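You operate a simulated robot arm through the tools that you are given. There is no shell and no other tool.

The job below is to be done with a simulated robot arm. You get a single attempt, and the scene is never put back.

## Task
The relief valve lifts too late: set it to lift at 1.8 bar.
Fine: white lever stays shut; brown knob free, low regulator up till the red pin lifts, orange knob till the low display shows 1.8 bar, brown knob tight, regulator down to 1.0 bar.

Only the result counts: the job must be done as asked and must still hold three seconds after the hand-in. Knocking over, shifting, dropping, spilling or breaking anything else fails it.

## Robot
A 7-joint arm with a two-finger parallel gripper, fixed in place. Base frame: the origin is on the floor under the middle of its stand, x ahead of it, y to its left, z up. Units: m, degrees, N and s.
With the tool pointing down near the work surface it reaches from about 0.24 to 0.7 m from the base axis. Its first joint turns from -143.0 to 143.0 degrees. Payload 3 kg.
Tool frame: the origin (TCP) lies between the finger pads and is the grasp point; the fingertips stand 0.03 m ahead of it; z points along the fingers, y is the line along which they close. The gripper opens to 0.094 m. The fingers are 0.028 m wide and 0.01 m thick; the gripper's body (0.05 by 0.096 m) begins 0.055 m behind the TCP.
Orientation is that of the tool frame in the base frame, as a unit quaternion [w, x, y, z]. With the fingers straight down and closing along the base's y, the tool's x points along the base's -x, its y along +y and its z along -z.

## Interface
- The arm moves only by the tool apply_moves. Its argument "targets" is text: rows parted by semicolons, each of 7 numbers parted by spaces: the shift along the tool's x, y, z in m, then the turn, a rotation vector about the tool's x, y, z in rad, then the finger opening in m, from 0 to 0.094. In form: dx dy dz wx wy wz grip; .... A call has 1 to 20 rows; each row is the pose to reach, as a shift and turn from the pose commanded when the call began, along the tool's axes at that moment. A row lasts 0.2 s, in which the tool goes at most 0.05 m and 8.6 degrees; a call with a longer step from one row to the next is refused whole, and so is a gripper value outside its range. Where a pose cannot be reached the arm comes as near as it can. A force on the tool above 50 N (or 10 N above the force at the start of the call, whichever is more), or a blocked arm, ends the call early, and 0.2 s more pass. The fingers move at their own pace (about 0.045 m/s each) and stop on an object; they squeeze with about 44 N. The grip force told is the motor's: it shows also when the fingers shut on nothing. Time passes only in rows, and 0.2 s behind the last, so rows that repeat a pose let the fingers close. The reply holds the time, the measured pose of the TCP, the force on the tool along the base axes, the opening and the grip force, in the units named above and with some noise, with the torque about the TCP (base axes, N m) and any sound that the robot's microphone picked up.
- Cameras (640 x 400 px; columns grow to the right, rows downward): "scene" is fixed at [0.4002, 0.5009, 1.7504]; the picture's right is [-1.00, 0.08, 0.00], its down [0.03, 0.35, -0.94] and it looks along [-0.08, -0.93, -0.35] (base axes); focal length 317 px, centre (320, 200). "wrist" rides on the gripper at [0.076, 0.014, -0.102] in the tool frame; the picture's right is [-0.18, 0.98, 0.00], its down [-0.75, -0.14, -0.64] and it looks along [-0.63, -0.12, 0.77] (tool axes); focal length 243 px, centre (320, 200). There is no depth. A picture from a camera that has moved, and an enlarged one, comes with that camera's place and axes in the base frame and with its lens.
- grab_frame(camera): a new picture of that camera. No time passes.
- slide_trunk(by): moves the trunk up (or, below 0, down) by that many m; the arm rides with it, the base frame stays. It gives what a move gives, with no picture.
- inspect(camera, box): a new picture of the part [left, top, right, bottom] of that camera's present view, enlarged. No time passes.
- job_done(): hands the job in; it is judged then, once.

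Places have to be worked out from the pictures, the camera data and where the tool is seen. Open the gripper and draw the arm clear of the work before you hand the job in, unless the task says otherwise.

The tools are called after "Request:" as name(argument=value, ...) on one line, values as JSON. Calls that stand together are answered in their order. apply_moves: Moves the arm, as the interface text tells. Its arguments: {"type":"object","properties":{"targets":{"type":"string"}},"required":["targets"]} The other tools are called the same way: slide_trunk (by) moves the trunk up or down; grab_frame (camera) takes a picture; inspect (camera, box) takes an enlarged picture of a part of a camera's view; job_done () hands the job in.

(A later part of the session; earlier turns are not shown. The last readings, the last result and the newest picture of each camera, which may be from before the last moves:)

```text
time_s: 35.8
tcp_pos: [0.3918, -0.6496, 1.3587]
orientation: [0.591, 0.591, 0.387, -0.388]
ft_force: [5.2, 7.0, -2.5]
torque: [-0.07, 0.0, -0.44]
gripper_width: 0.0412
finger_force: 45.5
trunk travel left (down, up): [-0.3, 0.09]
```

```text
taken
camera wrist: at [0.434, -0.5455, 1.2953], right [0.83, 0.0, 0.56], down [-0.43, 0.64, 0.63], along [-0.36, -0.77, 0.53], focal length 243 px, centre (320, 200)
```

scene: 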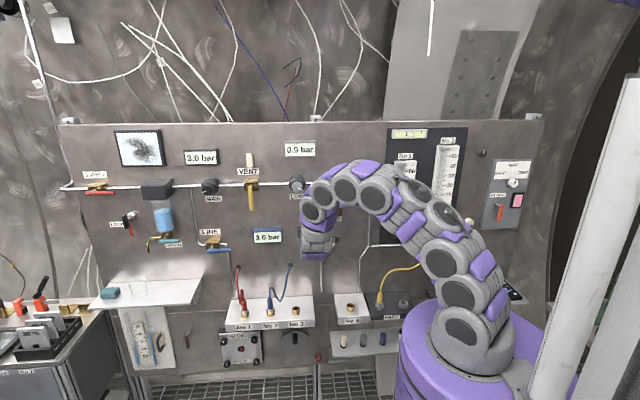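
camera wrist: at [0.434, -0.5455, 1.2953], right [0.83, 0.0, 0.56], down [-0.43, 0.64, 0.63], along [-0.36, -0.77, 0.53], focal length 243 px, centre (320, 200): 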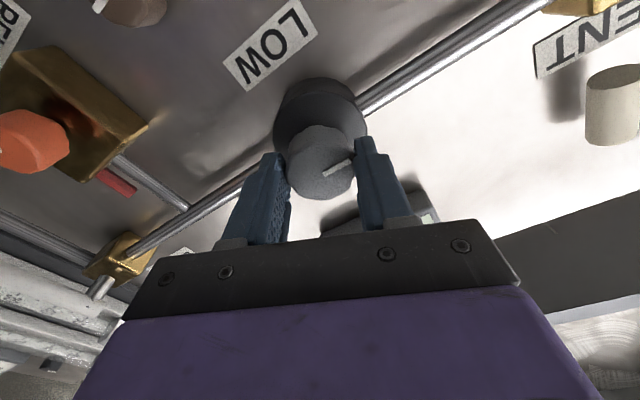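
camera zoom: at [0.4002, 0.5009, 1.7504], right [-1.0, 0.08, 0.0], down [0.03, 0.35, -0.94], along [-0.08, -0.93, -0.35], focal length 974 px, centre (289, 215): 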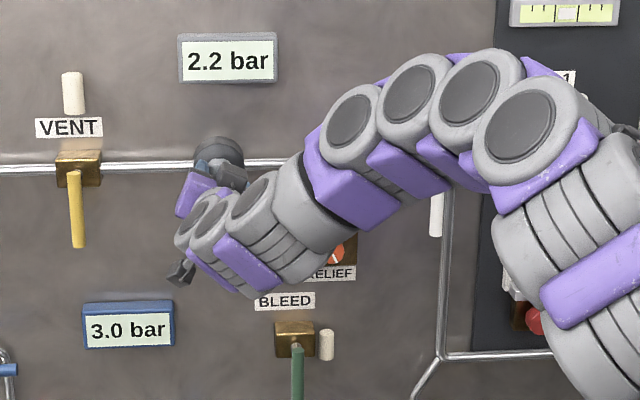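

The red pin is clearly standing up out of the relief body, so it lifts at about 2.2 bar. Now I'll release the LOW knob, back off, untwist and move in front of the orange relief knob.

Request:
apply_moves(targets="0 0 0 0 0 0 0.07; 0 0 0 0 0 0 0.07; 0 0 0 0 0 0 0.07; 0 0 -0.035 0 0 0 0.07; 0 0 -0.07 0 0 0 0.07; 0.0032 -0.0129 -0.07 0 0 -0.1414 0.07; 0.0064 -0.0259 -0.07 0 0 -0.2827 0.07; 0.0096 -0.0388 -0.07 0 0 -0.4241 0.07; 0.0128 -0.0518 -0.07 0 0 -0.5654 0.07; 0.016 -0.0647 -0.07 0 0 -0.7068 0.07; 0.0192 -0.0777 -0.07 0 0 -0.8481 0.07; 0.0224 -0.0906 -0.07 0 0 -0.9895 0.07; 0.0255 -0.1035 -0.07 0 0 -1.1309 0.07; 0.0287 -0.1165 -0.07 0 0 -1.2722 0.07; 0.0319 -0.1294 -0.07 0 0 -1.4136 0.07; 0.0351 -0.1424 -0.07 0 0 -1.5549 0.07; 0.0383 -0.1553 -0.07 0 0 -1.6963 0.07; 0.0415 -0.1683 -0.07 0 0 -1.8376 0.07; 0.0447 -0.1812 -0.07 0 0 -1.979 0.07; 0.0447 -0.1812 -0.07 0 0 -1.979 0.07")

Request:
grab_frame(camera="wrist")

Request:
grab_frame(camera="scene")

```text
time_s: 40.0
tcp_pos: [0.2404, -0.5779, 1.2467]
orientation: [0.0, 0.0, -0.707, 0.707]
ft_force: [-0.5, 0.8, -0.7]
torque: [-0.01, 0.02, -0.02]
gripper_width: 0.0699
finger_force: 0.1
trunk travel left (down, up): [-0.3, 0.09]
```

```text
taken
camera wrist: at [0.1645, -0.4754, 1.2328], right [0.18, 0.0, -0.98], down [0.75, 0.64, 0.14], along [0.63, -0.77, 0.12], focal length 243 px, centre (320, 200)
```

wrist: 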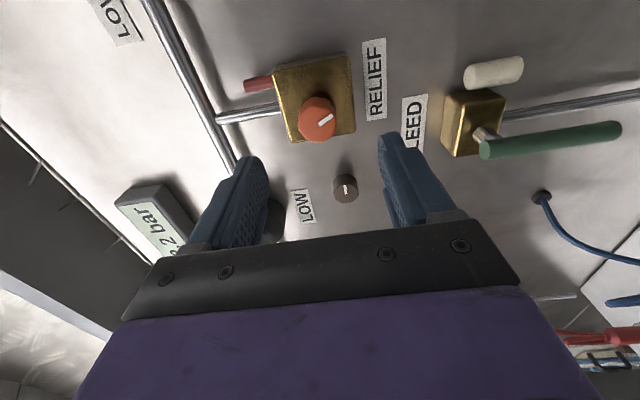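

```text
taken
```

scene: 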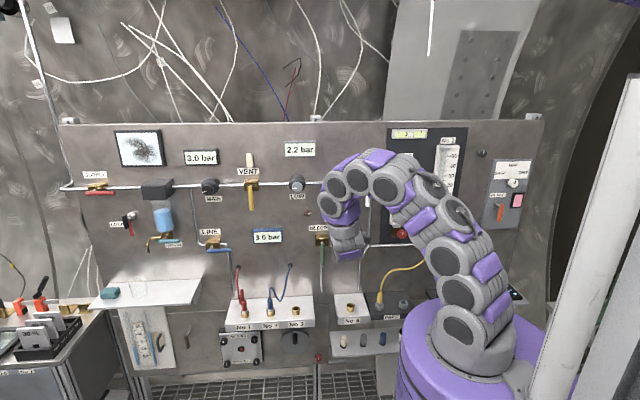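

I'm in front of the relief valve with 2.2 bar still shown and the pin up. I'll enlarge the orange knob to centre on it.

Request:
inspect(camera="wrist", box=[240, 40, 400, 170])

Request:
inspect(camera="scene", box=[270, 130, 390, 260])

```text
3.08 times, centred on (320, 105) of wrist
camera zoom: at [0.1645, -0.4754, 1.2328], right [0.18, 0.0, -0.98], down [0.75, 0.64, 0.14], along [0.63, -0.77, 0.12], focal length 746 px, centre (320, 492)
```

zoom: 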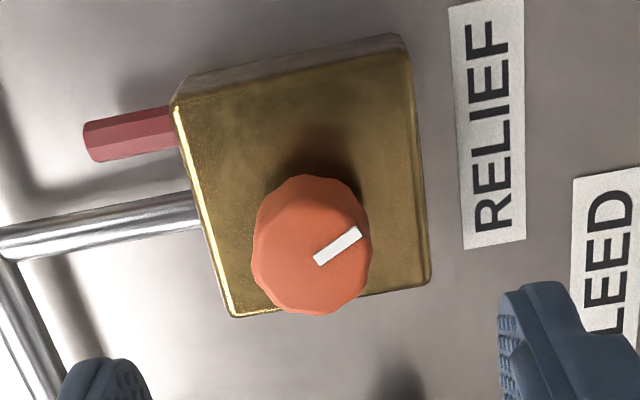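

```text
3.08 times, centred on (330, 195) of scene
camera zoom: at [0.4002, 0.5009, 1.7504], right [-1.0, 0.08, 0.0], down [0.03, 0.35, -0.94], along [-0.08, -0.93, -0.35], focal length 974 px, centre (289, 215)
```

zoom: 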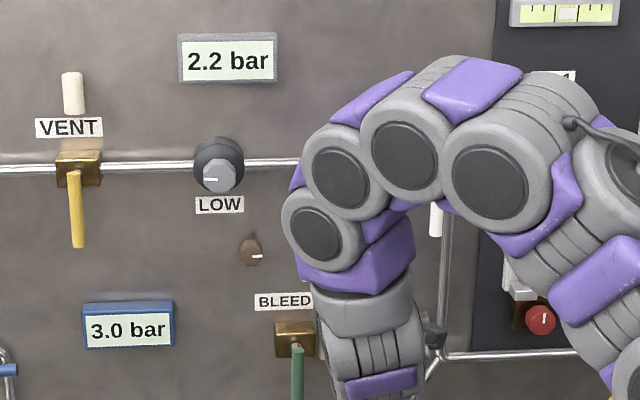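

The orange knob's face is at about (0.243, -0.670, 1.249), 32 mm across and about 18 mm deep in front of the brass box. I'll twist +29°, centre on it and approach so the tips stop just short of the box.

Request:
apply_moves(targets="-0.0015 -0.001 0 0 0 0.125 0.06; -0.0029 -0.0021 0 0 0 0.25 0.06; -0.0029 -0.0021 0 0 0 0.375 0.06; -0.0029 -0.0021 0 0 0 0.5 0.06; -0.0029 -0.0021 0.025 0 0 0.5 0.06; -0.0029 -0.0021 0.045 0 0 0.5 0.06; -0.0029 -0.0021 0.06 0 0 0.5 0.06; -0.0029 -0.0021 0.068 0 0 0.5 0.06; -0.0029 -0.0021 0.075 0 0 0.5 0.06; -0.0029 -0.0021 0.075 0 0 0.5 0.06")

Request:
grab_frame(camera="wrist")

```text
time_s: 42.2
tcp_pos: [0.2431, -0.6538, 1.2483]
orientation: [0.175, 0.174, 0.685, -0.685]
ft_force: [0.4, -0.1, 0.4]
torque: [0.0, -0.04, -0.02]
gripper_width: 0.0598
finger_force: 0.1
trunk travel left (down, up): [-0.3, 0.09]
```

```text
taken
camera wrist: at [0.1838, -0.5507, 1.2002], right [0.63, 0.0, -0.77], down [0.59, 0.64, 0.49], along [0.5, -0.77, 0.41], focal length 243 px, centre (320, 200)
```

wrist: 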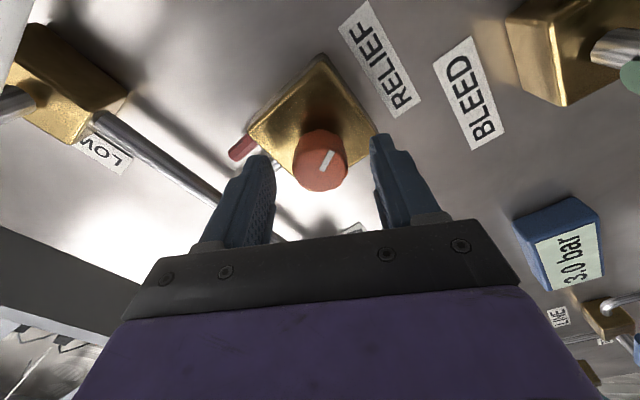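

The knob is centred between the fingers with no contact. I close on it.

Request:
apply_moves(targets="0 0 0 0 0 0 0.04; 0 0 0 0 0 0 0.02; 0 0 0 0 0 0 0.0; 0 0 0 0 0 0 0.0")

Request:
inspect(camera="wrist", box=[260, 100, 400, 220])

Request:
inspect(camera="scene", box=[270, 130, 390, 260])

```text
time_s: 43.2
tcp_pos: [0.2427, -0.6554, 1.2488]
orientation: [0.175, 0.175, 0.685, -0.685]
ft_force: [0.1, -0.1, 0.8]
torque: [0.03, 0.01, -0.02]
gripper_width: 0.0332
finger_force: 44.9
trunk travel left (down, up): [-0.3, 0.09]
```

```text
3.33 times, centred on (330, 160) of wrist
camera zoom: at [0.1838, -0.5507, 1.2003], right [0.63, 0.0, -0.77], down [0.59, 0.64, 0.49], along [0.5, -0.77, 0.41], focal length 809 px, centre (287, 333)
```

zoom: 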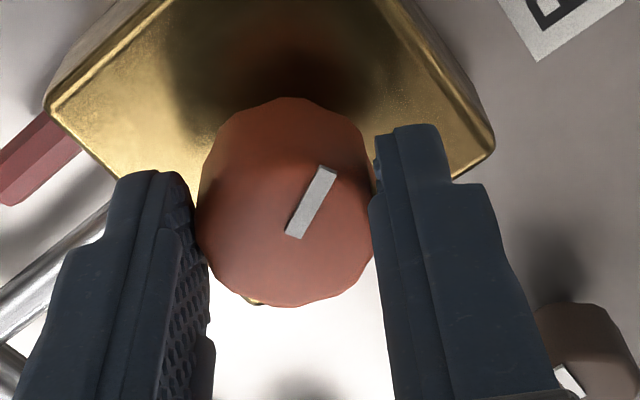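

```text
3.08 times, centred on (330, 195) of scene
camera zoom: at [0.4002, 0.5009, 1.7504], right [-1.0, 0.08, 0.0], down [0.03, 0.35, -0.94], along [-0.08, -0.93, -0.35], focal length 974 px, centre (289, 215)
```

zoom: 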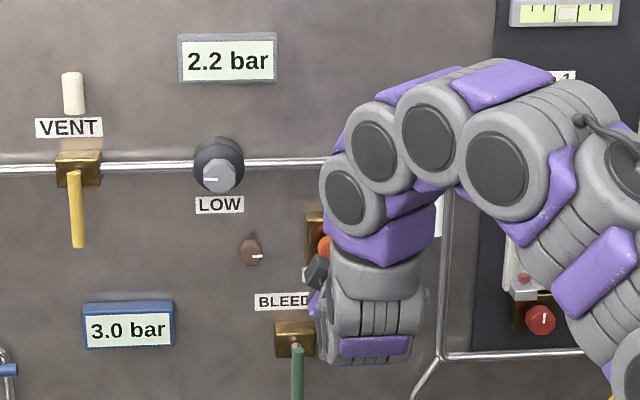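

The grip is well centred with almost no side force. I'll turn a little counter-clockwise and read the torque and display.

Request:
apply_moves(targets="0 0 0 0 0 -0.05 0.0")

Request:
apply_moves(targets="0 0 0 0 0 -0.05 0.0; 0 0 0 0 0 -0.1 0.0; 0 0 0 0 0 -0.1 0.0")

Request:
inspect(camera="scene", box=[270, 130, 390, 260])

Request:
inspect(camera="wrist", box=[260, 100, 400, 220])

```text
time_s: 43.6
tcp_pos: [0.2444, -0.6537, 1.248]
orientation: [-0.158, -0.158, -0.688, 0.691]
ft_force: [-0.4, 0.8, 4.7]
torque: [0.22, 0.0, 0.13]
gripper_width: 0.0331
finger_force: 45.6
trunk travel left (down, up): [-0.3, 0.09]
```

```text
time_s: 44.4
tcp_pos: [0.2436, -0.6536, 1.2483]
orientation: [-0.123, -0.124, -0.696, 0.697]
ft_force: [0.4, -1.7, 9.4]
torque: [0.1, 0.01, -0.46]
gripper_width: 0.0333
finger_force: 44.9
trunk travel left (down, up): [-0.3, 0.09]
```

```text
3.08 times, centred on (330, 195) of scene
camera zoom: at [0.4002, 0.5009, 1.7504], right [-1.0, 0.08, 0.0], down [0.03, 0.35, -0.94], along [-0.08, -0.93, -0.35], focal length 974 px, centre (289, 215)
```

zoom: 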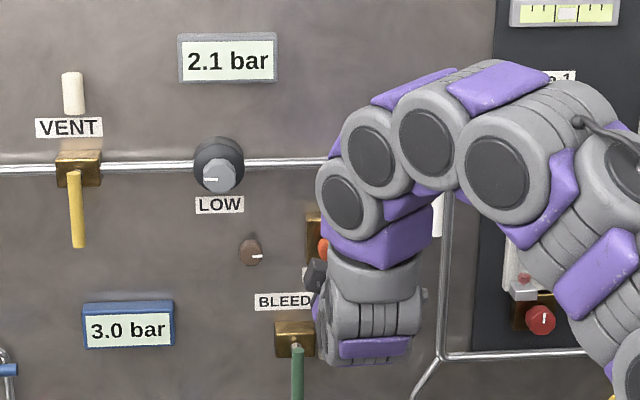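

```text
3.33 times, centred on (330, 160) of wrist
camera zoom: at [0.177, -0.5507, 1.2099], right [0.51, 0.0, -0.86], down [0.66, 0.64, 0.39], along [0.55, -0.77, 0.33], focal length 809 px, centre (287, 333)
```

zoom: 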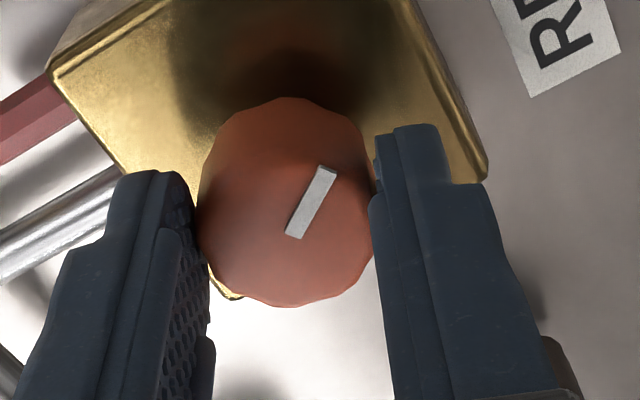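

The orange knob turned with no resistance and the display fell to 2.1, so 3 o'clock on the brown knob is free and counter-clockwise lowers the setting. I'll continue counter-clockwise in steps.

Request:
apply_moves(targets="0 -0.0005 0 0 0 -0.08 0.0; 0 -0.0005 0 0 0 -0.16 0.0; 0 -0.0005 0 0 0 -0.24 0.0; 0 -0.0005 0 0 0 -0.24 0.0; 0 -0.0005 0 0 0 -0.24 0.0")

Request:
inspect(camera="scene", box=[270, 130, 390, 260])

```text
time_s: 45.6
tcp_pos: [0.2427, -0.6537, 1.2499]
orientation: [-0.039, -0.039, -0.705, 0.707]
ft_force: [-0.1, -3.8, 15.3]
torque: [-0.44, -0.02, -0.09]
gripper_width: 0.0329
finger_force: 44.7
trunk travel left (down, up): [-0.3, 0.09]
```

```text
3.08 times, centred on (330, 195) of scene
camera zoom: at [0.4002, 0.5009, 1.7504], right [-1.0, 0.08, 0.0], down [0.03, 0.35, -0.94], along [-0.08, -0.93, -0.35], focal length 974 px, centre (289, 215)
```

zoom: 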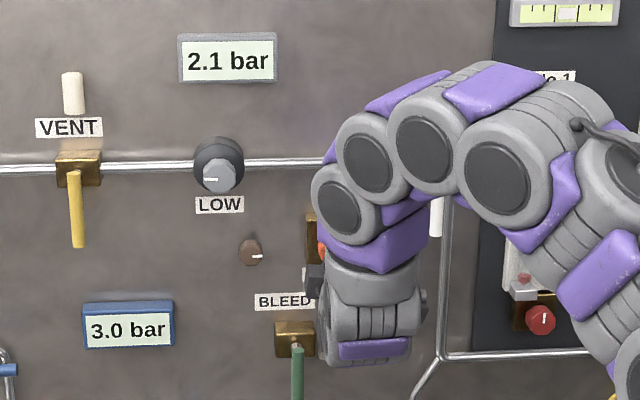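

Still 2.1 bar after 23° in all, so the slope is gentler than I thought; the knob centre is also slightly higher. I'll correct by 0.8 mm and turn 29° more.

Request:
apply_moves(targets="0 -0.0008 0 0 0 -0.1 0.0; 0 -0.0008 0 0 0 -0.2 0.0; 0 -0.001 0 0 0 -0.3 0.0; 0 -0.001 0 0 0 -0.4 0.0; 0 -0.001 0 0 0 -0.5 0.0; 0 -0.001 0 0 0 -0.5 0.0; 0 -0.001 0 0 0 -0.5 0.0")

Request:
inspect(camera="scene", box=[270, 130, 390, 260])

Request:
inspect(camera="wrist", box=[260, 100, 400, 220])

```text
time_s: 47.2
tcp_pos: [0.2438, -0.6539, 1.2504]
orientation: [0.137, 0.137, -0.693, 0.695]
ft_force: [0.7, -5.2, 15.4]
torque: [-0.14, -0.02, 0.27]
gripper_width: 0.0332
finger_force: 45.3
trunk travel left (down, up): [-0.3, 0.09]
```

```text
3.08 times, centred on (330, 195) of scene
camera zoom: at [0.4002, 0.5009, 1.7504], right [-1.0, 0.08, 0.0], down [0.03, 0.35, -0.94], along [-0.08, -0.93, -0.35], focal length 974 px, centre (289, 215)
```

zoom: 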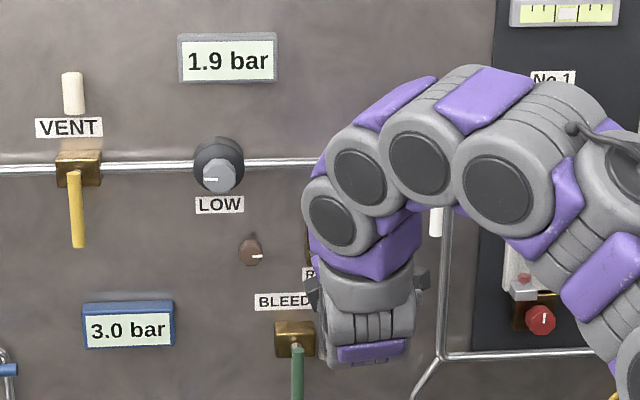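

```text
3.33 times, centred on (330, 160) of wrist
camera zoom: at [0.1678, -0.5506, 1.2664], right [-0.2, 0.0, -0.98], down [0.75, 0.64, -0.16], along [0.63, -0.77, -0.13], focal length 809 px, centre (287, 333)
```

zoom: 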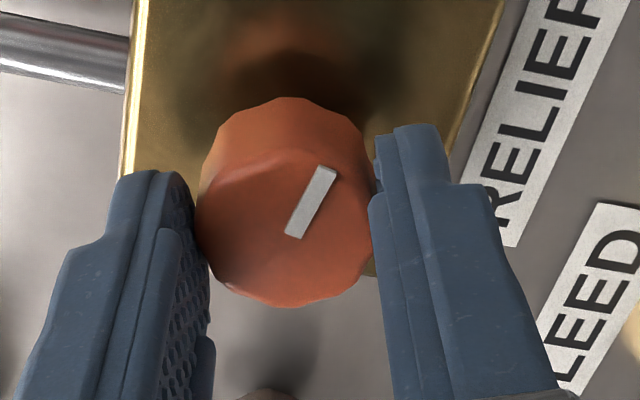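

The display is at 1.9 bar after 51° (about 0.1 bar per 18°). I'll step finely to find where it changes to 1.8.

Request:
apply_moves(targets="0 -0.0004 0 0 0 -0.08 0.0; 0 -0.0004 0 0 0 -0.08 0.0")

Request:
inspect(camera="scene", box=[290, 135, 320, 165])

Request:
apply_moves(targets="0 0 0 0 0 -0.08 0.0; 0 0 0 0 0 -0.08 0.0")

Request:
inspect(camera="scene", box=[290, 135, 320, 165])

```text
time_s: 47.8
tcp_pos: [0.244, -0.6534, 1.2517]
orientation: [0.164, 0.165, -0.687, 0.688]
ft_force: [1.4, -2.7, 14.1]
torque: [-0.22, -0.05, -0.15]
gripper_width: 0.0332
finger_force: 45.4
trunk travel left (down, up): [-0.3, 0.09]
```

```text
13.33 times, centred on (305, 150) of scene
camera zoom: at [0.4002, 0.5009, 1.7504], right [-1.0, 0.08, 0.0], down [0.03, 0.35, -0.94], along [-0.08, -0.93, -0.35], focal length 4221 px, centre (520, 867)
```

zoom: 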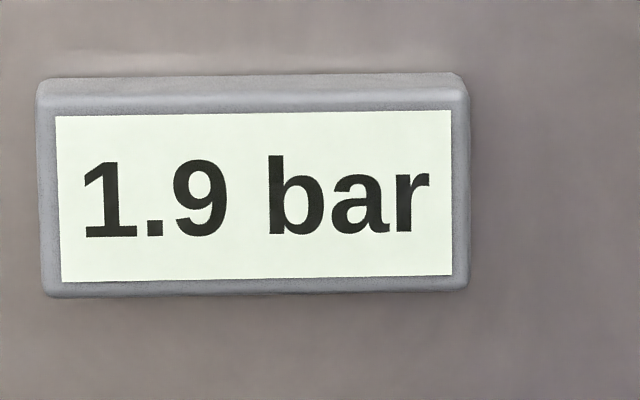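

```text
time_s: 48.4
tcp_pos: [0.244, -0.6543, 1.2508]
orientation: [0.192, 0.191, -0.68, 0.681]
ft_force: [1.4, -4.2, 16.3]
torque: [0.0, -0.07, 0.53]
gripper_width: 0.0333
finger_force: 45.0
trunk travel left (down, up): [-0.3, 0.09]
```

```text
13.33 times, centred on (305, 150) of scene
camera zoom: at [0.4002, 0.5009, 1.7504], right [-1.0, 0.08, 0.0], down [0.03, 0.35, -0.94], along [-0.08, -0.93, -0.35], focal length 4221 px, centre (520, 867)
```

zoom: 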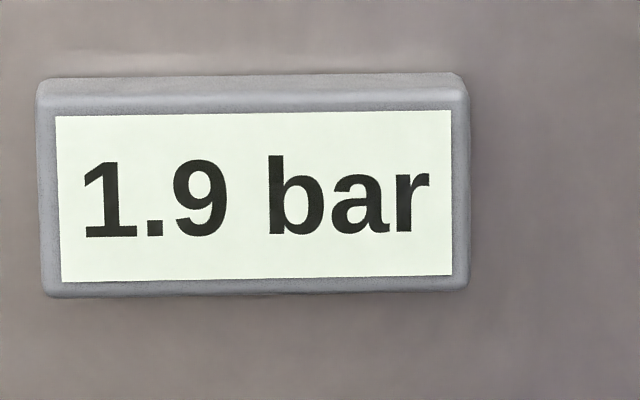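

Still 1.9 bar at a twist of about -31°; I'll take further 4.6° steps.

Request:
apply_moves(targets="0 -0.0004 0 0 0 -0.08 0.0; 0 -0.0004 0 0 0 -0.08 0.0")

Request:
inspect(camera="scene", box=[290, 135, 320, 165])

Request:
apply_moves(targets="0 0 0 0 0 -0.08 0.0; 0 0 0 0 0 -0.08 0.0")

Request:
inspect(camera="scene", box=[290, 135, 320, 165])

```text
time_s: 49.0
tcp_pos: [0.2444, -0.6546, 1.2504]
orientation: [0.219, 0.218, -0.672, 0.673]
ft_force: [1.4, -4.3, 14.7]
torque: [-0.36, 0.0, 0.05]
gripper_width: 0.0332
finger_force: 45.7
trunk travel left (down, up): [-0.3, 0.09]
```

```text
13.33 times, centred on (305, 150) of scene
camera zoom: at [0.4002, 0.5009, 1.7504], right [-1.0, 0.08, 0.0], down [0.03, 0.35, -0.94], along [-0.08, -0.93, -0.35], focal length 4221 px, centre (520, 867)
```

zoom: 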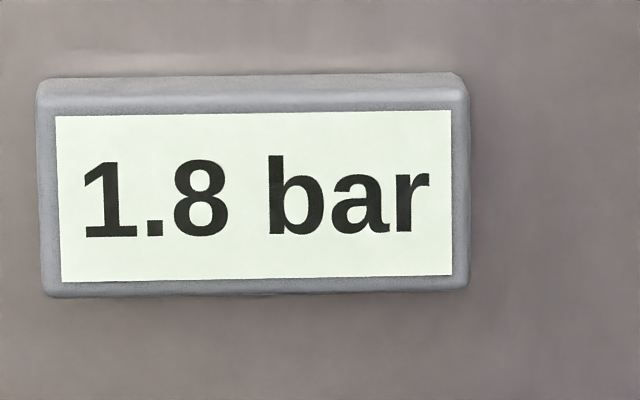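

```text
time_s: 49.6
tcp_pos: [0.2441, -0.6545, 1.2511]
orientation: [0.245, 0.246, -0.663, 0.664]
ft_force: [0.4, -2.3, 12.0]
torque: [-0.6, -0.05, -0.49]
gripper_width: 0.0334
finger_force: 45.2
trunk travel left (down, up): [-0.3, 0.09]
```

```text
13.33 times, centred on (305, 150) of scene
camera zoom: at [0.4002, 0.5009, 1.7504], right [-1.0, 0.08, 0.0], down [0.03, 0.35, -0.94], along [-0.08, -0.93, -0.35], focal length 4221 px, centre (520, 867)
```

zoom: 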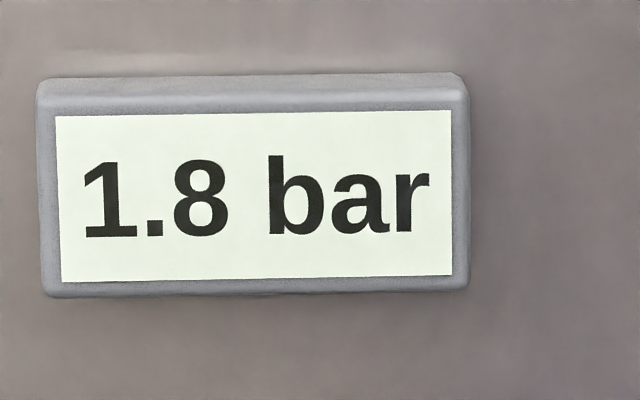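

The 1.9→1.8 change lies near -34°, and at about 19° per 0.1 bar the middle of the 1.8 band is near -43°. I'll turn 3° more, dwell a second and read again.

Request:
apply_moves(targets="0 0 0 0 0 -0.05 0.0; 0 0 0 0 0 -0.05 0.0; 0 0 0 0 0 -0.05 0.0; 0 0 0 0 0 -0.05 0.0; 0 0 0 0 0 -0.05 0.0; 0 0 0 0 0 -0.05 0.0")

Request:
inspect(camera="scene", box=[290, 135, 320, 165])

Request:
grab_frame(camera="wrist")

```text
time_s: 51.0
tcp_pos: [0.2453, -0.6548, 1.2511]
orientation: [0.262, 0.262, -0.656, 0.658]
ft_force: [1.8, -2.1, 13.1]
torque: [-0.11, -0.02, 0.26]
gripper_width: 0.0334
finger_force: 45.4
trunk travel left (down, up): [-0.3, 0.09]
```

```text
13.33 times, centred on (305, 150) of scene
camera zoom: at [0.4002, 0.5009, 1.7504], right [-1.0, 0.08, 0.0], down [0.03, 0.35, -0.94], along [-0.08, -0.93, -0.35], focal length 4221 px, centre (520, 867)
```

zoom: 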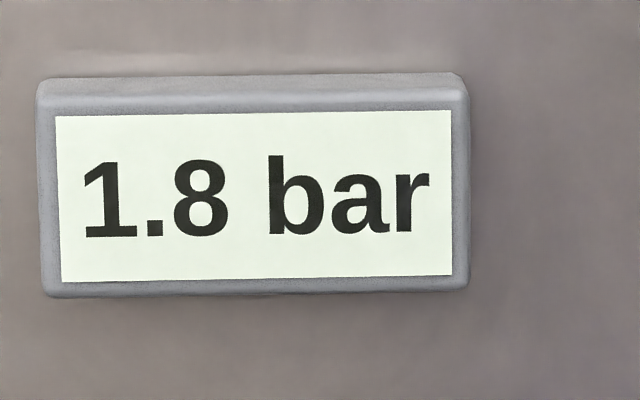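

```text
taken
camera wrist: at [0.1789, -0.5506, 1.2933], right [-0.54, 0.0, -0.84], down [0.64, 0.64, -0.42], along [0.54, -0.77, -0.35], focal length 243 px, centre (320, 200)
```

wrist: 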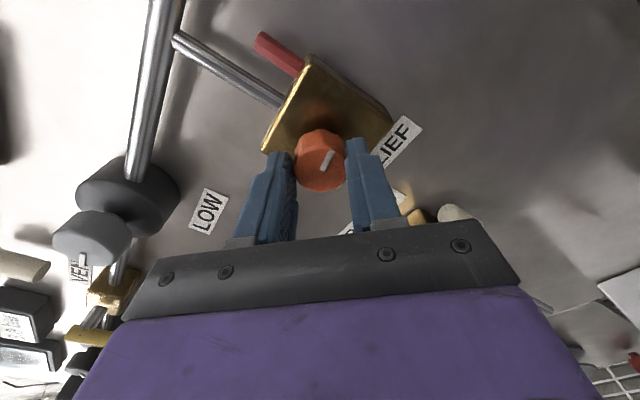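

At -43.5° (mid-band) the display steadily shows 1.8 bar and the pin is up. Now I'll release the orange knob, back off, and move to the brown knob with a +50° twist.

Request:
apply_moves(targets="0 0 0 0 0 0 0.06; 0 0 0 0 0 0 0.06; 0 0 0 0 0 0 0.06; 0 0 -0.035 0 0 0 0.06; 0 0 -0.07 0 0 0 0.07; -0.0074 -0.0052 -0.07 0 0 0.136 0.07; -0.0149 -0.0104 -0.07 0 0 0.272 0.07; -0.0223 -0.0156 -0.07 0 0 0.408 0.07; -0.0297 -0.0208 -0.07 0 0 0.544 0.07; -0.0372 -0.026 -0.07 0 0 0.68 0.07; -0.0446 -0.0312 -0.07 0 0 0.816 0.07; -0.052 -0.0364 -0.07 0 0 0.952 0.07; -0.0595 -0.0416 -0.07 0 0 1.088 0.07; -0.0669 -0.0468 -0.07 0 0 1.224 0.07; -0.0743 -0.052 -0.07 0 0 1.36 0.07; -0.0818 -0.0572 -0.07 0 0 1.496 0.07; -0.0892 -0.0624 -0.07 0 0 1.632 0.07; -0.0892 -0.0624 -0.07 0 0 1.632 0.07")

Request:
grab_frame(camera="wrist")

Request:
inspect(camera="scene", box=[270, 130, 390, 260])

```text
time_s: 54.8
tcp_pos: [0.3526, -0.5835, 1.2356]
orientation: [-0.3, -0.3, -0.64, 0.641]
ft_force: [-0.6, 0.2, -0.8]
torque: [0.0, -0.02, 0.03]
gripper_width: 0.0698
finger_force: 0.0
trunk travel left (down, up): [-0.3, 0.09]
```

```text
taken
camera wrist: at [0.3138, -0.4812, 1.1675], right [0.87, 0.0, -0.49], down [0.37, 0.64, 0.67], along [0.31, -0.77, 0.56], focal length 243 px, centre (320, 200)
```

wrist: 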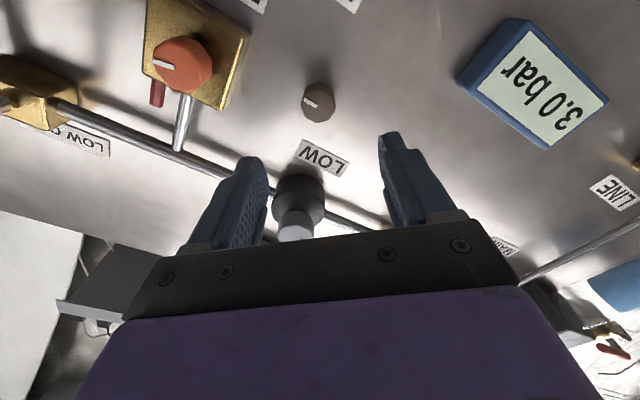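

```text
3.08 times, centred on (330, 195) of scene
camera zoom: at [0.4002, 0.5009, 1.7504], right [-1.0, 0.08, 0.0], down [0.03, 0.35, -0.94], along [-0.08, -0.93, -0.35], focal length 974 px, centre (289, 215)
```

zoom: 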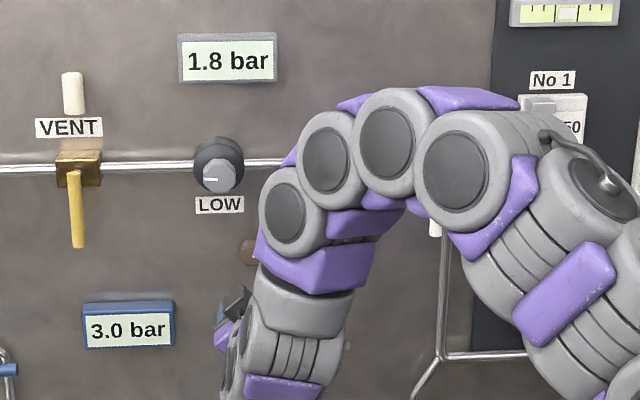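

1.8 bar is held after letting go. The brown knob, pointer at 3 o'clock, sits ahead of the fingers; I'll approach and grip it.

Request:
apply_moves(targets="0 0 0.03 0 0 0 0.07; 0 0 0.06 0 0 0 0.07; 0 0 0.09 0 0 0 0.07; 0 0 0.104 0 0 0 0.07; 0 0 0.112 0 0 0 0.07; 0 0 0.112 0 0 0 0.05; 0 0 0.112 0 0 0 0.03; 0 0 0.112 0 0 0 0.01; 0 0 0.112 0 0 0 0.0; 0 0 0.112 0 0 0 0.0")

Request:
inspect(camera="wrist", box=[260, 100, 400, 220])

```text
time_s: 57.0
tcp_pos: [0.3505, -0.6961, 1.2359]
orientation: [-0.299, -0.299, -0.641, 0.641]
ft_force: [0.7, 2.0, -3.8]
torque: [-0.35, -0.04, -0.24]
gripper_width: 0.0311
finger_force: 45.1
trunk travel left (down, up): [-0.3, 0.09]
```

```text
3.33 times, centred on (330, 160) of wrist
camera zoom: at [0.3127, -0.5923, 1.1683], right [0.87, 0.0, -0.49], down [0.38, 0.64, 0.67], along [0.32, -0.77, 0.56], focal length 809 px, centre (287, 333)
```

zoom: 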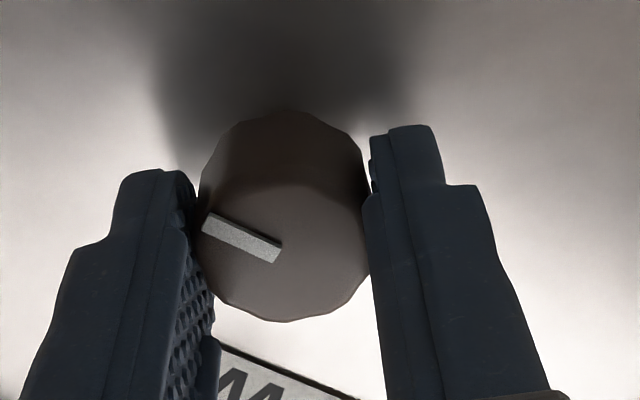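

The grip is good. I'll turn it counter-clockwise about 80° first, then finish in small steps against the stop.

Request:
apply_moves(targets="0 0 0 0 0 -0.12 0.0; 0 0 0 0 0 -0.24 0.0; 0 0 0 0 0 -0.36 0.0; 0 0 0 0 0 -0.48 0.0; 0 0 0 0 0 -0.6 0.0; 0 0 0 0 0 -0.72 0.0; 0 0 0 0 0 -0.84 0.0; 0 0 0 0 0 -0.96 0.0; 0 0 0 0 0 -1.08 0.0; 0 0 0 0 0 -1.2 0.0; 0 0 0 0 0 -1.32 0.0; 0 0 0 0 0 -1.4 0.0; 0 0 0 0 0 -1.4 0.0")

Request:
inspect(camera="wrist", box=[260, 100, 400, 220])

Request:
inspect(camera="scene", box=[270, 130, 390, 260])

```text
time_s: 59.8
tcp_pos: [0.3509, -0.6971, 1.234]
orientation: [-0.184, -0.185, 0.683, -0.683]
ft_force: [-8.1, 12.5, -10.7]
torque: [-0.59, -0.01, -0.66]
gripper_width: 0.0314
finger_force: 44.9
trunk travel left (down, up): [-0.3, 0.09]
```

```text
3.33 times, centred on (330, 160) of wrist
camera zoom: at [0.2781, -0.5923, 1.261], right [-0.34, 0.0, -0.94], down [0.72, 0.64, -0.26], along [0.6, -0.77, -0.22], focal length 809 px, centre (287, 333)
```

zoom: 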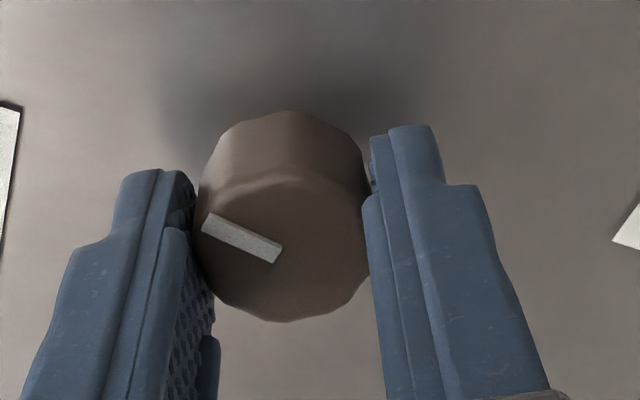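

```text
3.08 times, centred on (330, 195) of scene
camera zoom: at [0.4002, 0.5009, 1.7504], right [-1.0, 0.08, 0.0], down [0.03, 0.35, -0.94], along [-0.08, -0.93, -0.35], focal length 974 px, centre (289, 215)
```

zoom: 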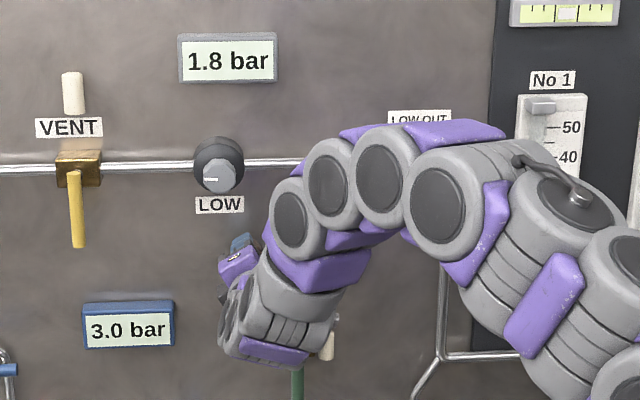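

It turned 80° without slipping. I'll continue in small steps until the torque shows the stop.

Request:
apply_moves(targets="0 0 0 0 0 -0.08 0.0; 0 0 0 0 0 -0.08 0.0")

Request:
apply_moves(targets="0 0 0 0 0 -0.08 0.0; 0 0 0 0 0 -0.08 0.0")

Request:
apply_moves(targets="0 0 0 0 0 -0.08 0.0")

Request:
apply_moves(targets="0 0 0 0 0 -0.06 0.0")

Request:
inspect(camera="wrist", box=[260, 100, 400, 220])

```text
time_s: 60.4
tcp_pos: [0.3507, -0.6965, 1.2347]
orientation: [0.211, 0.212, -0.675, 0.675]
ft_force: [-11.0, 12.2, -11.4]
torque: [-0.06, -0.02, 0.04]
gripper_width: 0.0311
finger_force: 45.0
trunk travel left (down, up): [-0.3, 0.09]
```

```text
time_s: 61.0
tcp_pos: [0.351, -0.6961, 1.2347]
orientation: [-0.238, -0.238, 0.667, -0.665]
ft_force: [-12.6, 14.3, -10.6]
torque: [0.04, 0.0, 0.14]
gripper_width: 0.0315
finger_force: 44.8
trunk travel left (down, up): [-0.3, 0.09]
```

```text
time_s: 61.4
tcp_pos: [0.3517, -0.6965, 1.2344]
orientation: [-0.264, -0.264, 0.657, -0.655]
ft_force: [-10.5, 14.0, -15.0]
torque: [-0.39, -0.54, -0.51]
gripper_width: 0.0318
finger_force: 45.4
trunk travel left (down, up): [-0.3, 0.09]
```

```text
time_s: 61.8
tcp_pos: [0.3529, -0.6956, 1.2334]
orientation: [-0.284, -0.285, 0.648, -0.647]
ft_force: [-10.0, 13.6, -16.9]
torque: [-0.1, -0.56, -0.16]
gripper_width: 0.0316
finger_force: 45.4
trunk travel left (down, up): [-0.3, 0.09]
```

```text
3.33 times, centred on (330, 160) of wrist
camera zoom: at [0.2897, -0.5927, 1.2801], right [-0.6, 0.0, -0.8], down [0.61, 0.64, -0.46], along [0.51, -0.77, -0.39], focal length 809 px, centre (287, 333)
```

zoom: 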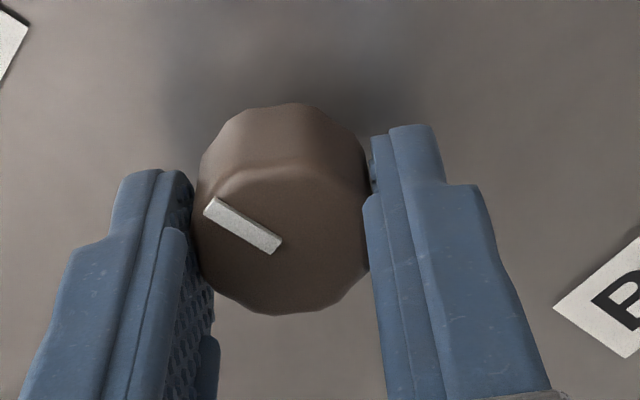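

Torque jumped to 0.55 N m with the pointer back at 12 o'clock: it is against its stop as at the start. To be sure this is really the tight end, I'll go back to the orange knob at the very same pose and test gently that it is now locked.

Request:
apply_moves(targets="0 0 0 0 0 0 0.07; 0 0 0 0 0 0 0.07; 0 0 0 0 0 0 0.07; 0 0 -0.037 0 0 0 0.07; 0 0 -0.074 0 0 0 0.07; 0 0 -0.11 0 0 0 0.07; 0.0169 0.0137 -0.11 0 0 0.014 0.07; 0.0339 0.0274 -0.11 0 0 0.028 0.07; 0.0508 0.0411 -0.11 0 0 0.042 0.065; 0.0678 0.0548 -0.11 0 0 0.056 0.06; 0.0847 0.0685 -0.11 0 0 0.07 0.06; 0.0847 0.0685 -0.11 0 0 0.07 0.06; 0.0847 0.0685 -0.085 0 0 0.07 0.06; 0.0847 0.0685 -0.06 0 0 0.07 0.06; 0.0847 0.0685 -0.05 0 0 0.07 0.06; 0.0847 0.0685 -0.0425 0 0 0.07 0.06; 0.0847 0.0685 -0.0425 0 0 0.07 0.06")

Request:
grab_frame(camera="wrist")

Request:
inspect(camera="scene", box=[270, 130, 390, 260])

```text
time_s: 65.4
tcp_pos: [0.2442, -0.6551, 1.2501]
orientation: [0.261, 0.261, -0.657, 0.657]
ft_force: [-0.4, -0.5, 0.4]
torque: [0.02, -0.01, -0.02]
gripper_width: 0.0598
finger_force: 0.0
trunk travel left (down, up): [-0.3, 0.09]
```

```text
taken
camera wrist: at [0.1794, -0.5507, 1.2927], right [-0.54, 0.0, -0.84], down [0.64, 0.64, -0.42], along [0.54, -0.77, -0.35], focal length 243 px, centre (320, 200)
```

wrist: 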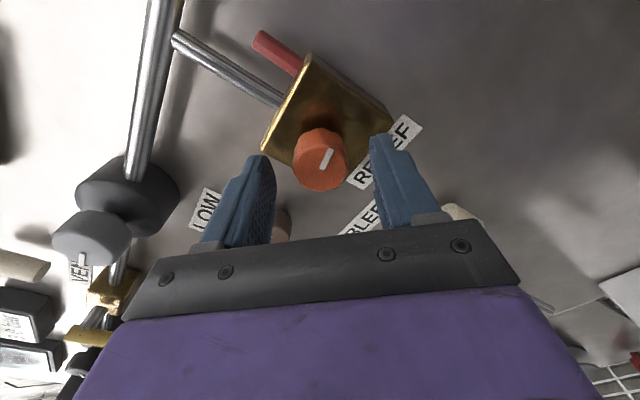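

```text
3.08 times, centred on (330, 195) of scene
camera zoom: at [0.4002, 0.5009, 1.7504], right [-1.0, 0.08, 0.0], down [0.03, 0.35, -0.94], along [-0.08, -0.93, -0.35], focal length 974 px, centre (289, 215)
```

zoom: 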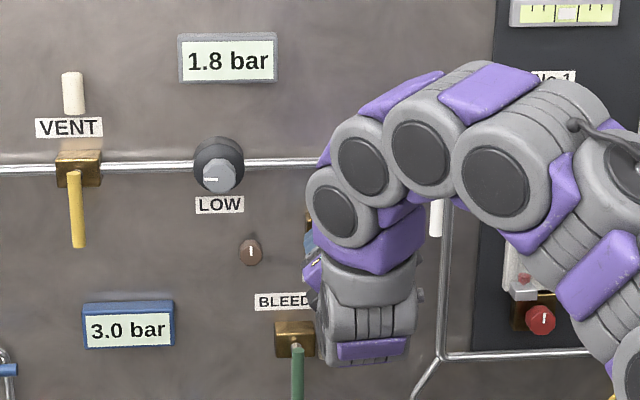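

The brown pointer shows 12 o'clock and the display 1.8. I'll close on the orange knob and give a tiny twist of about 2° to feel whether it's locked.

Request:
apply_moves(targets="0 0 0 0 0 0 0.04; 0 0 0 0 0 0 0.02; 0 0 0 0 0 0 0.0; 0 0 0 0 0 0 0.0")

Request:
apply_moves(targets="0 0 0 0 0 0.03 0.0")

Request:
inspect(camera="wrist", box=[260, 100, 400, 220])

```text
time_s: 66.4
tcp_pos: [0.2442, -0.6536, 1.2513]
orientation: [0.26, 0.261, -0.656, 0.658]
ft_force: [0.2, 0.2, 1.2]
torque: [-0.03, -0.01, 0.06]
gripper_width: 0.0332
finger_force: 45.4
trunk travel left (down, up): [-0.3, 0.09]
```

```text
time_s: 66.8
tcp_pos: [0.2451, -0.6553, 1.2507]
orientation: [0.251, 0.251, -0.661, 0.661]
ft_force: [2.7, -0.4, 4.2]
torque: [0.46, 0.01, -0.03]
gripper_width: 0.0332
finger_force: 45.2
trunk travel left (down, up): [-0.3, 0.09]
```

```text
3.33 times, centred on (330, 160) of wrist
camera zoom: at [0.1781, -0.5507, 1.2906], right [-0.51, 0.0, -0.86], down [0.66, 0.64, -0.4], along [0.55, -0.77, -0.33], focal length 809 px, centre (287, 333)
```

zoom: 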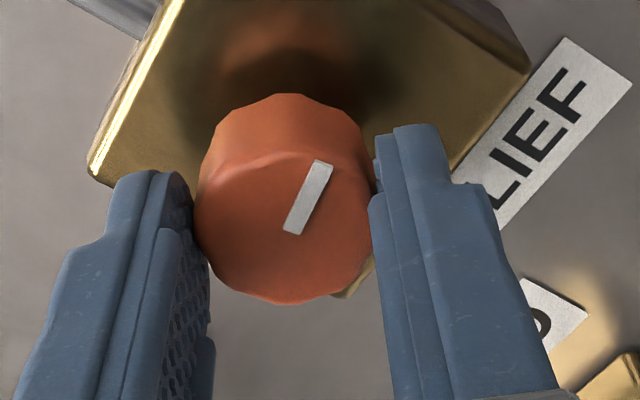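

The torque stayed near zero, so it may have moved. I'll twist slightly more (3° further) and look at both torque and pointer to be certain.

Request:
apply_moves(targets="0 0 0 0 0 0.06 0.0; 0 0 0 0 0 0.06 0.0")

Request:
inspect(camera="wrist", box=[260, 100, 400, 220])

Request:
inspect(camera="scene", box=[290, 135, 320, 165])

```text
time_s: 67.4
tcp_pos: [0.2453, -0.6543, 1.2502]
orientation: [0.231, 0.231, -0.668, 0.669]
ft_force: [3.5, -4.6, 6.4]
torque: [-0.4, -0.03, -0.4]
gripper_width: 0.0332
finger_force: 45.3
trunk travel left (down, up): [-0.3, 0.09]
```

```text
3.33 times, centred on (330, 160) of wrist
camera zoom: at [0.1758, -0.5507, 1.2866], right [-0.46, 0.0, -0.89], down [0.68, 0.64, -0.36], along [0.57, -0.77, -0.3], focal length 809 px, centre (287, 333)
```

zoom: 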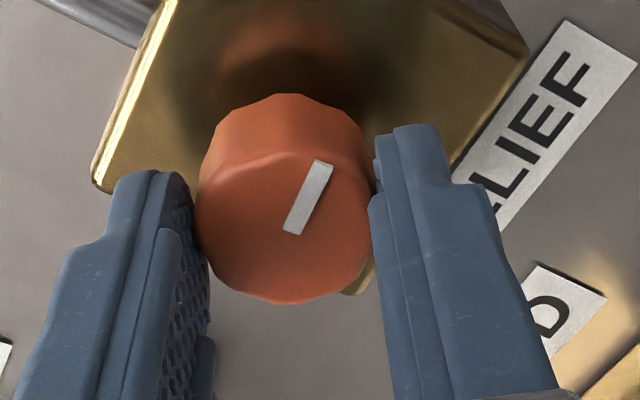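

```text
13.33 times, centred on (305, 150) of scene
camera zoom: at [0.4002, 0.5009, 1.7504], right [-1.0, 0.08, 0.0], down [0.03, 0.35, -0.94], along [-0.08, -0.93, -0.35], focal length 4221 px, centre (520, 867)
```

zoom: 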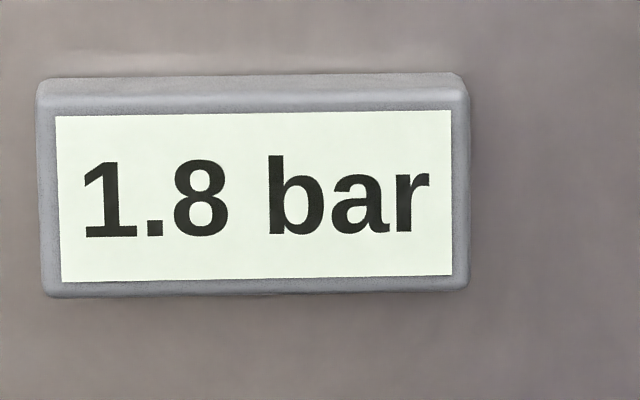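

The orange knob still turned with the gripper, so the lock doesn't block it mechanically; it may instead freeze the setting. I'll turn it to about -29° (past where 1.9 appeared earlier) and see whether the display follows.

Request:
apply_moves(targets="0 0 0 0 0 0.06 0.0; 0 0 0 0 0 0.12 0.0; 0 0 0 0 0 0.17 0.0; 0 0 0 0 0 0.17 0.0; 0 0 0 0 0 0.17 0.0")

Request:
inspect(camera="scene", box=[270, 130, 390, 260])

Request:
inspect(camera="wrist", box=[260, 100, 400, 220])

```text
time_s: 68.6
tcp_pos: [0.2455, -0.654, 1.2494]
orientation: [0.174, 0.174, -0.685, 0.686]
ft_force: [6.9, -6.1, 8.0]
torque: [-0.2, -0.02, -0.26]
gripper_width: 0.033
finger_force: 45.3
trunk travel left (down, up): [-0.3, 0.09]
```

```text
3.08 times, centred on (330, 195) of scene
camera zoom: at [0.4002, 0.5009, 1.7504], right [-1.0, 0.08, 0.0], down [0.03, 0.35, -0.94], along [-0.08, -0.93, -0.35], focal length 974 px, centre (289, 215)
```

zoom: 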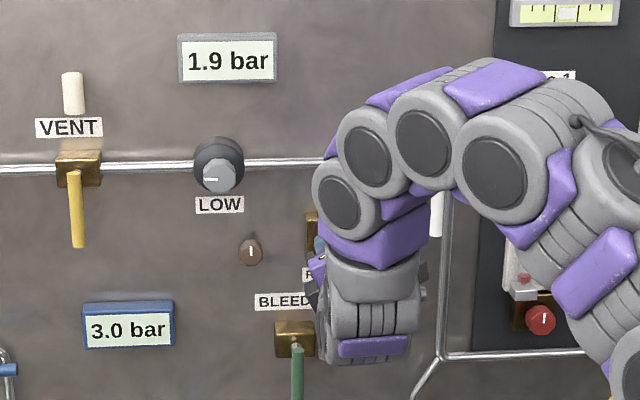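

```text
3.33 times, centred on (330, 160) of wrist
camera zoom: at [0.1706, -0.5508, 1.2744], right [-0.31, 0.0, -0.95], down [0.73, 0.64, -0.23], along [0.61, -0.77, -0.2], focal length 809 px, centre (287, 333)
```

zoom: 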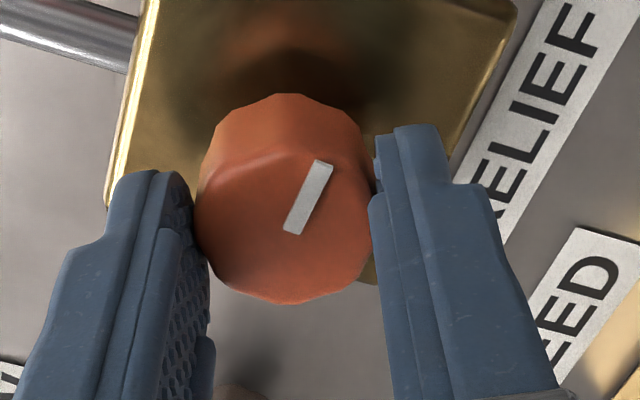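

The display follows to 1.9 even with the brown knob at 12 o'clock, so neither end blocks the knob and the lock must act in some other way. I'll turn the orange knob back to the mid-1.8 position, then release and compare close-ups over time to see whether the setting creeps.

Request:
apply_moves(targets="0 0 0 0 0 -0.07 0.0; 0 0 0 0 0 -0.14 0.0; 0 0 0 0 0 -0.21 0.0; 0 0 0 0 0 -0.262 0.0; 0 0 0 0 0 -0.262 0.0; 0 0 0 0 0 -0.262 0.0")

Request:
inspect(camera="wrist", box=[260, 100, 400, 220])

Request:
inspect(camera="scene", box=[270, 130, 390, 260])

Request:
apply_moves(targets="0 0 0 0 0 0 0.05; 0 0 0 0 0 0 0.06; 0 0 0 0 0 0 0.06")

Request:
inspect(camera="wrist", box=[260, 100, 400, 220])

```text
time_s: 70.0
tcp_pos: [0.2448, -0.6548, 1.25]
orientation: [0.262, 0.262, -0.656, 0.658]
ft_force: [10.1, -9.7, 12.6]
torque: [-0.22, -0.03, 0.51]
gripper_width: 0.0333
finger_force: 45.3
trunk travel left (down, up): [-0.3, 0.09]
```

```text
3.33 times, centred on (330, 160) of wrist
camera zoom: at [0.1793, -0.5507, 1.2927], right [-0.54, 0.0, -0.84], down [0.64, 0.64, -0.42], along [0.54, -0.77, -0.35], focal length 809 px, centre (287, 333)
```

zoom: 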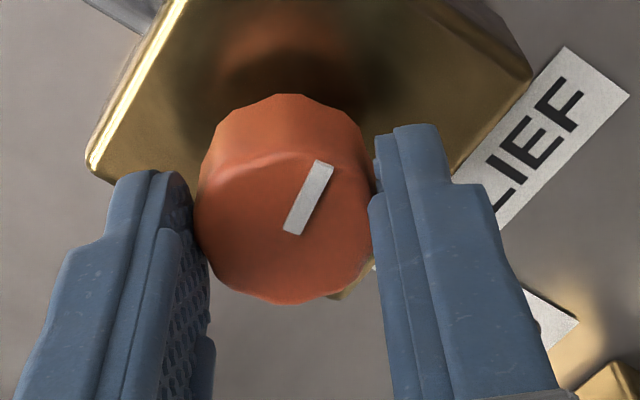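

```text
3.08 times, centred on (330, 195) of scene
camera zoom: at [0.4002, 0.5009, 1.7504], right [-1.0, 0.08, 0.0], down [0.03, 0.35, -0.94], along [-0.08, -0.93, -0.35], focal length 974 px, centre (289, 215)
```

zoom: 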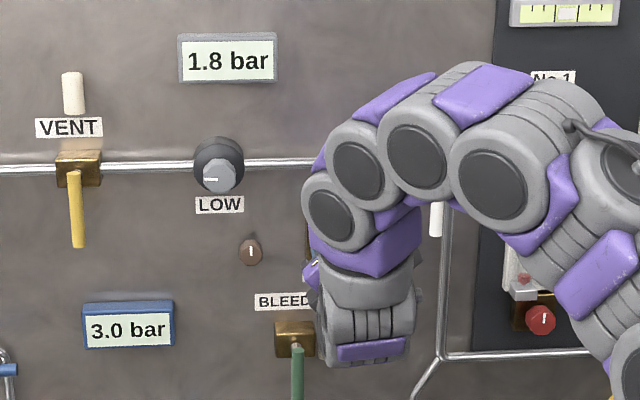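

```text
time_s: 70.8
tcp_pos: [0.2424, -0.655, 1.2491]
orientation: [0.261, 0.262, -0.657, 0.657]
ft_force: [-0.3, 0.3, 0.5]
torque: [0.04, 0.0, 0.01]
gripper_width: 0.0597
finger_force: 0.0
trunk travel left (down, up): [-0.3, 0.09]
```

```text
3.33 times, centred on (330, 160) of wrist
camera zoom: at [0.178, -0.5506, 1.292], right [-0.54, 0.0, -0.84], down [0.64, 0.64, -0.42], along [0.54, -0.77, -0.35], focal length 809 px, centre (287, 333)
```

zoom: 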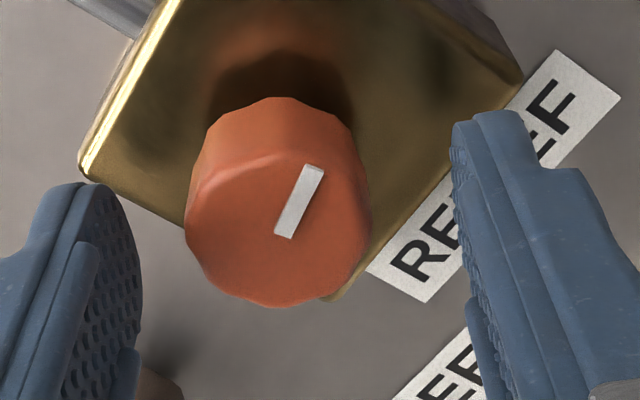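

Now I dwell 4 s with the hand still and open, then compare the pointer in the same close-up.

Request:
apply_moves(targets="0 0 0 0 0 0 0.06; 0 0 0 0 0 0 0.06; 0 0 0 0 0 0 0.06; 0 0 0 0 0 0 0.06; 0 0 0 0 0 0 0.06; 0 0 0 0 0 0 0.06; 0 0 0 0 0 0 0.06; 0 0 0 0 0 0 0.06; 0 0 0 0 0 0 0.06; 0 0 0 0 0 0 0.06; 0 0 0 0 0 0 0.06; 0 0 0 0 0 0 0.06; 0 0 0 0 0 0 0.06; 0 0 0 0 0 0 0.06; 0 0 0 0 0 0 0.06; 0 0 0 0 0 0 0.06; 0 0 0 0 0 0 0.06; 0 0 0 0 0 0 0.06; 0 0 0 0 0 0 0.06; 0 0 0 0 0 0 0.06")

Request:
inspect(camera="wrist", box=[260, 100, 400, 220])

Request:
inspect(camera="scene", box=[300, 180, 370, 250])

```text
time_s: 75.0
tcp_pos: [0.244, -0.6531, 1.2502]
orientation: [0.261, 0.261, -0.656, 0.658]
ft_force: [0.2, 0.2, 0.1]
torque: [0.05, 0.0, 0.0]
gripper_width: 0.0599
finger_force: 0.1
trunk travel left (down, up): [-0.3, 0.09]
```

```text
3.33 times, centred on (330, 160) of wrist
camera zoom: at [0.1783, -0.5501, 1.2923], right [-0.54, 0.0, -0.84], down [0.64, 0.64, -0.42], along [0.54, -0.77, -0.35], focal length 809 px, centre (287, 333)
```

zoom: 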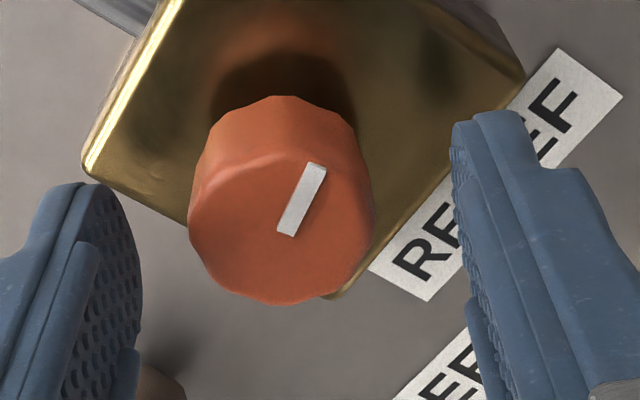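

```text
5.71 times, centred on (335, 215) of scene
camera zoom: at [0.4002, 0.5009, 1.7504], right [-1.0, 0.08, 0.0], down [0.03, 0.35, -0.94], along [-0.08, -0.93, -0.35], focal length 1809 px, centre (234, 114)
```

zoom: 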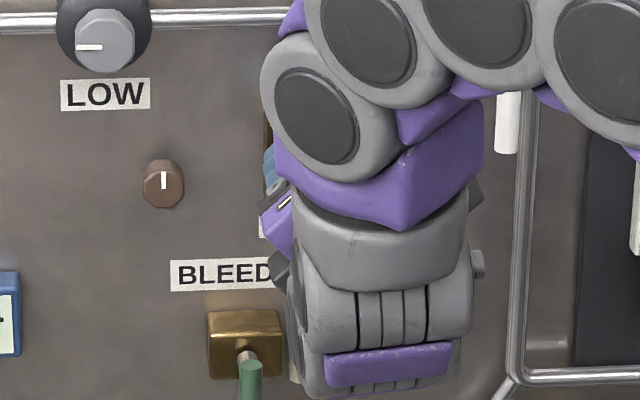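

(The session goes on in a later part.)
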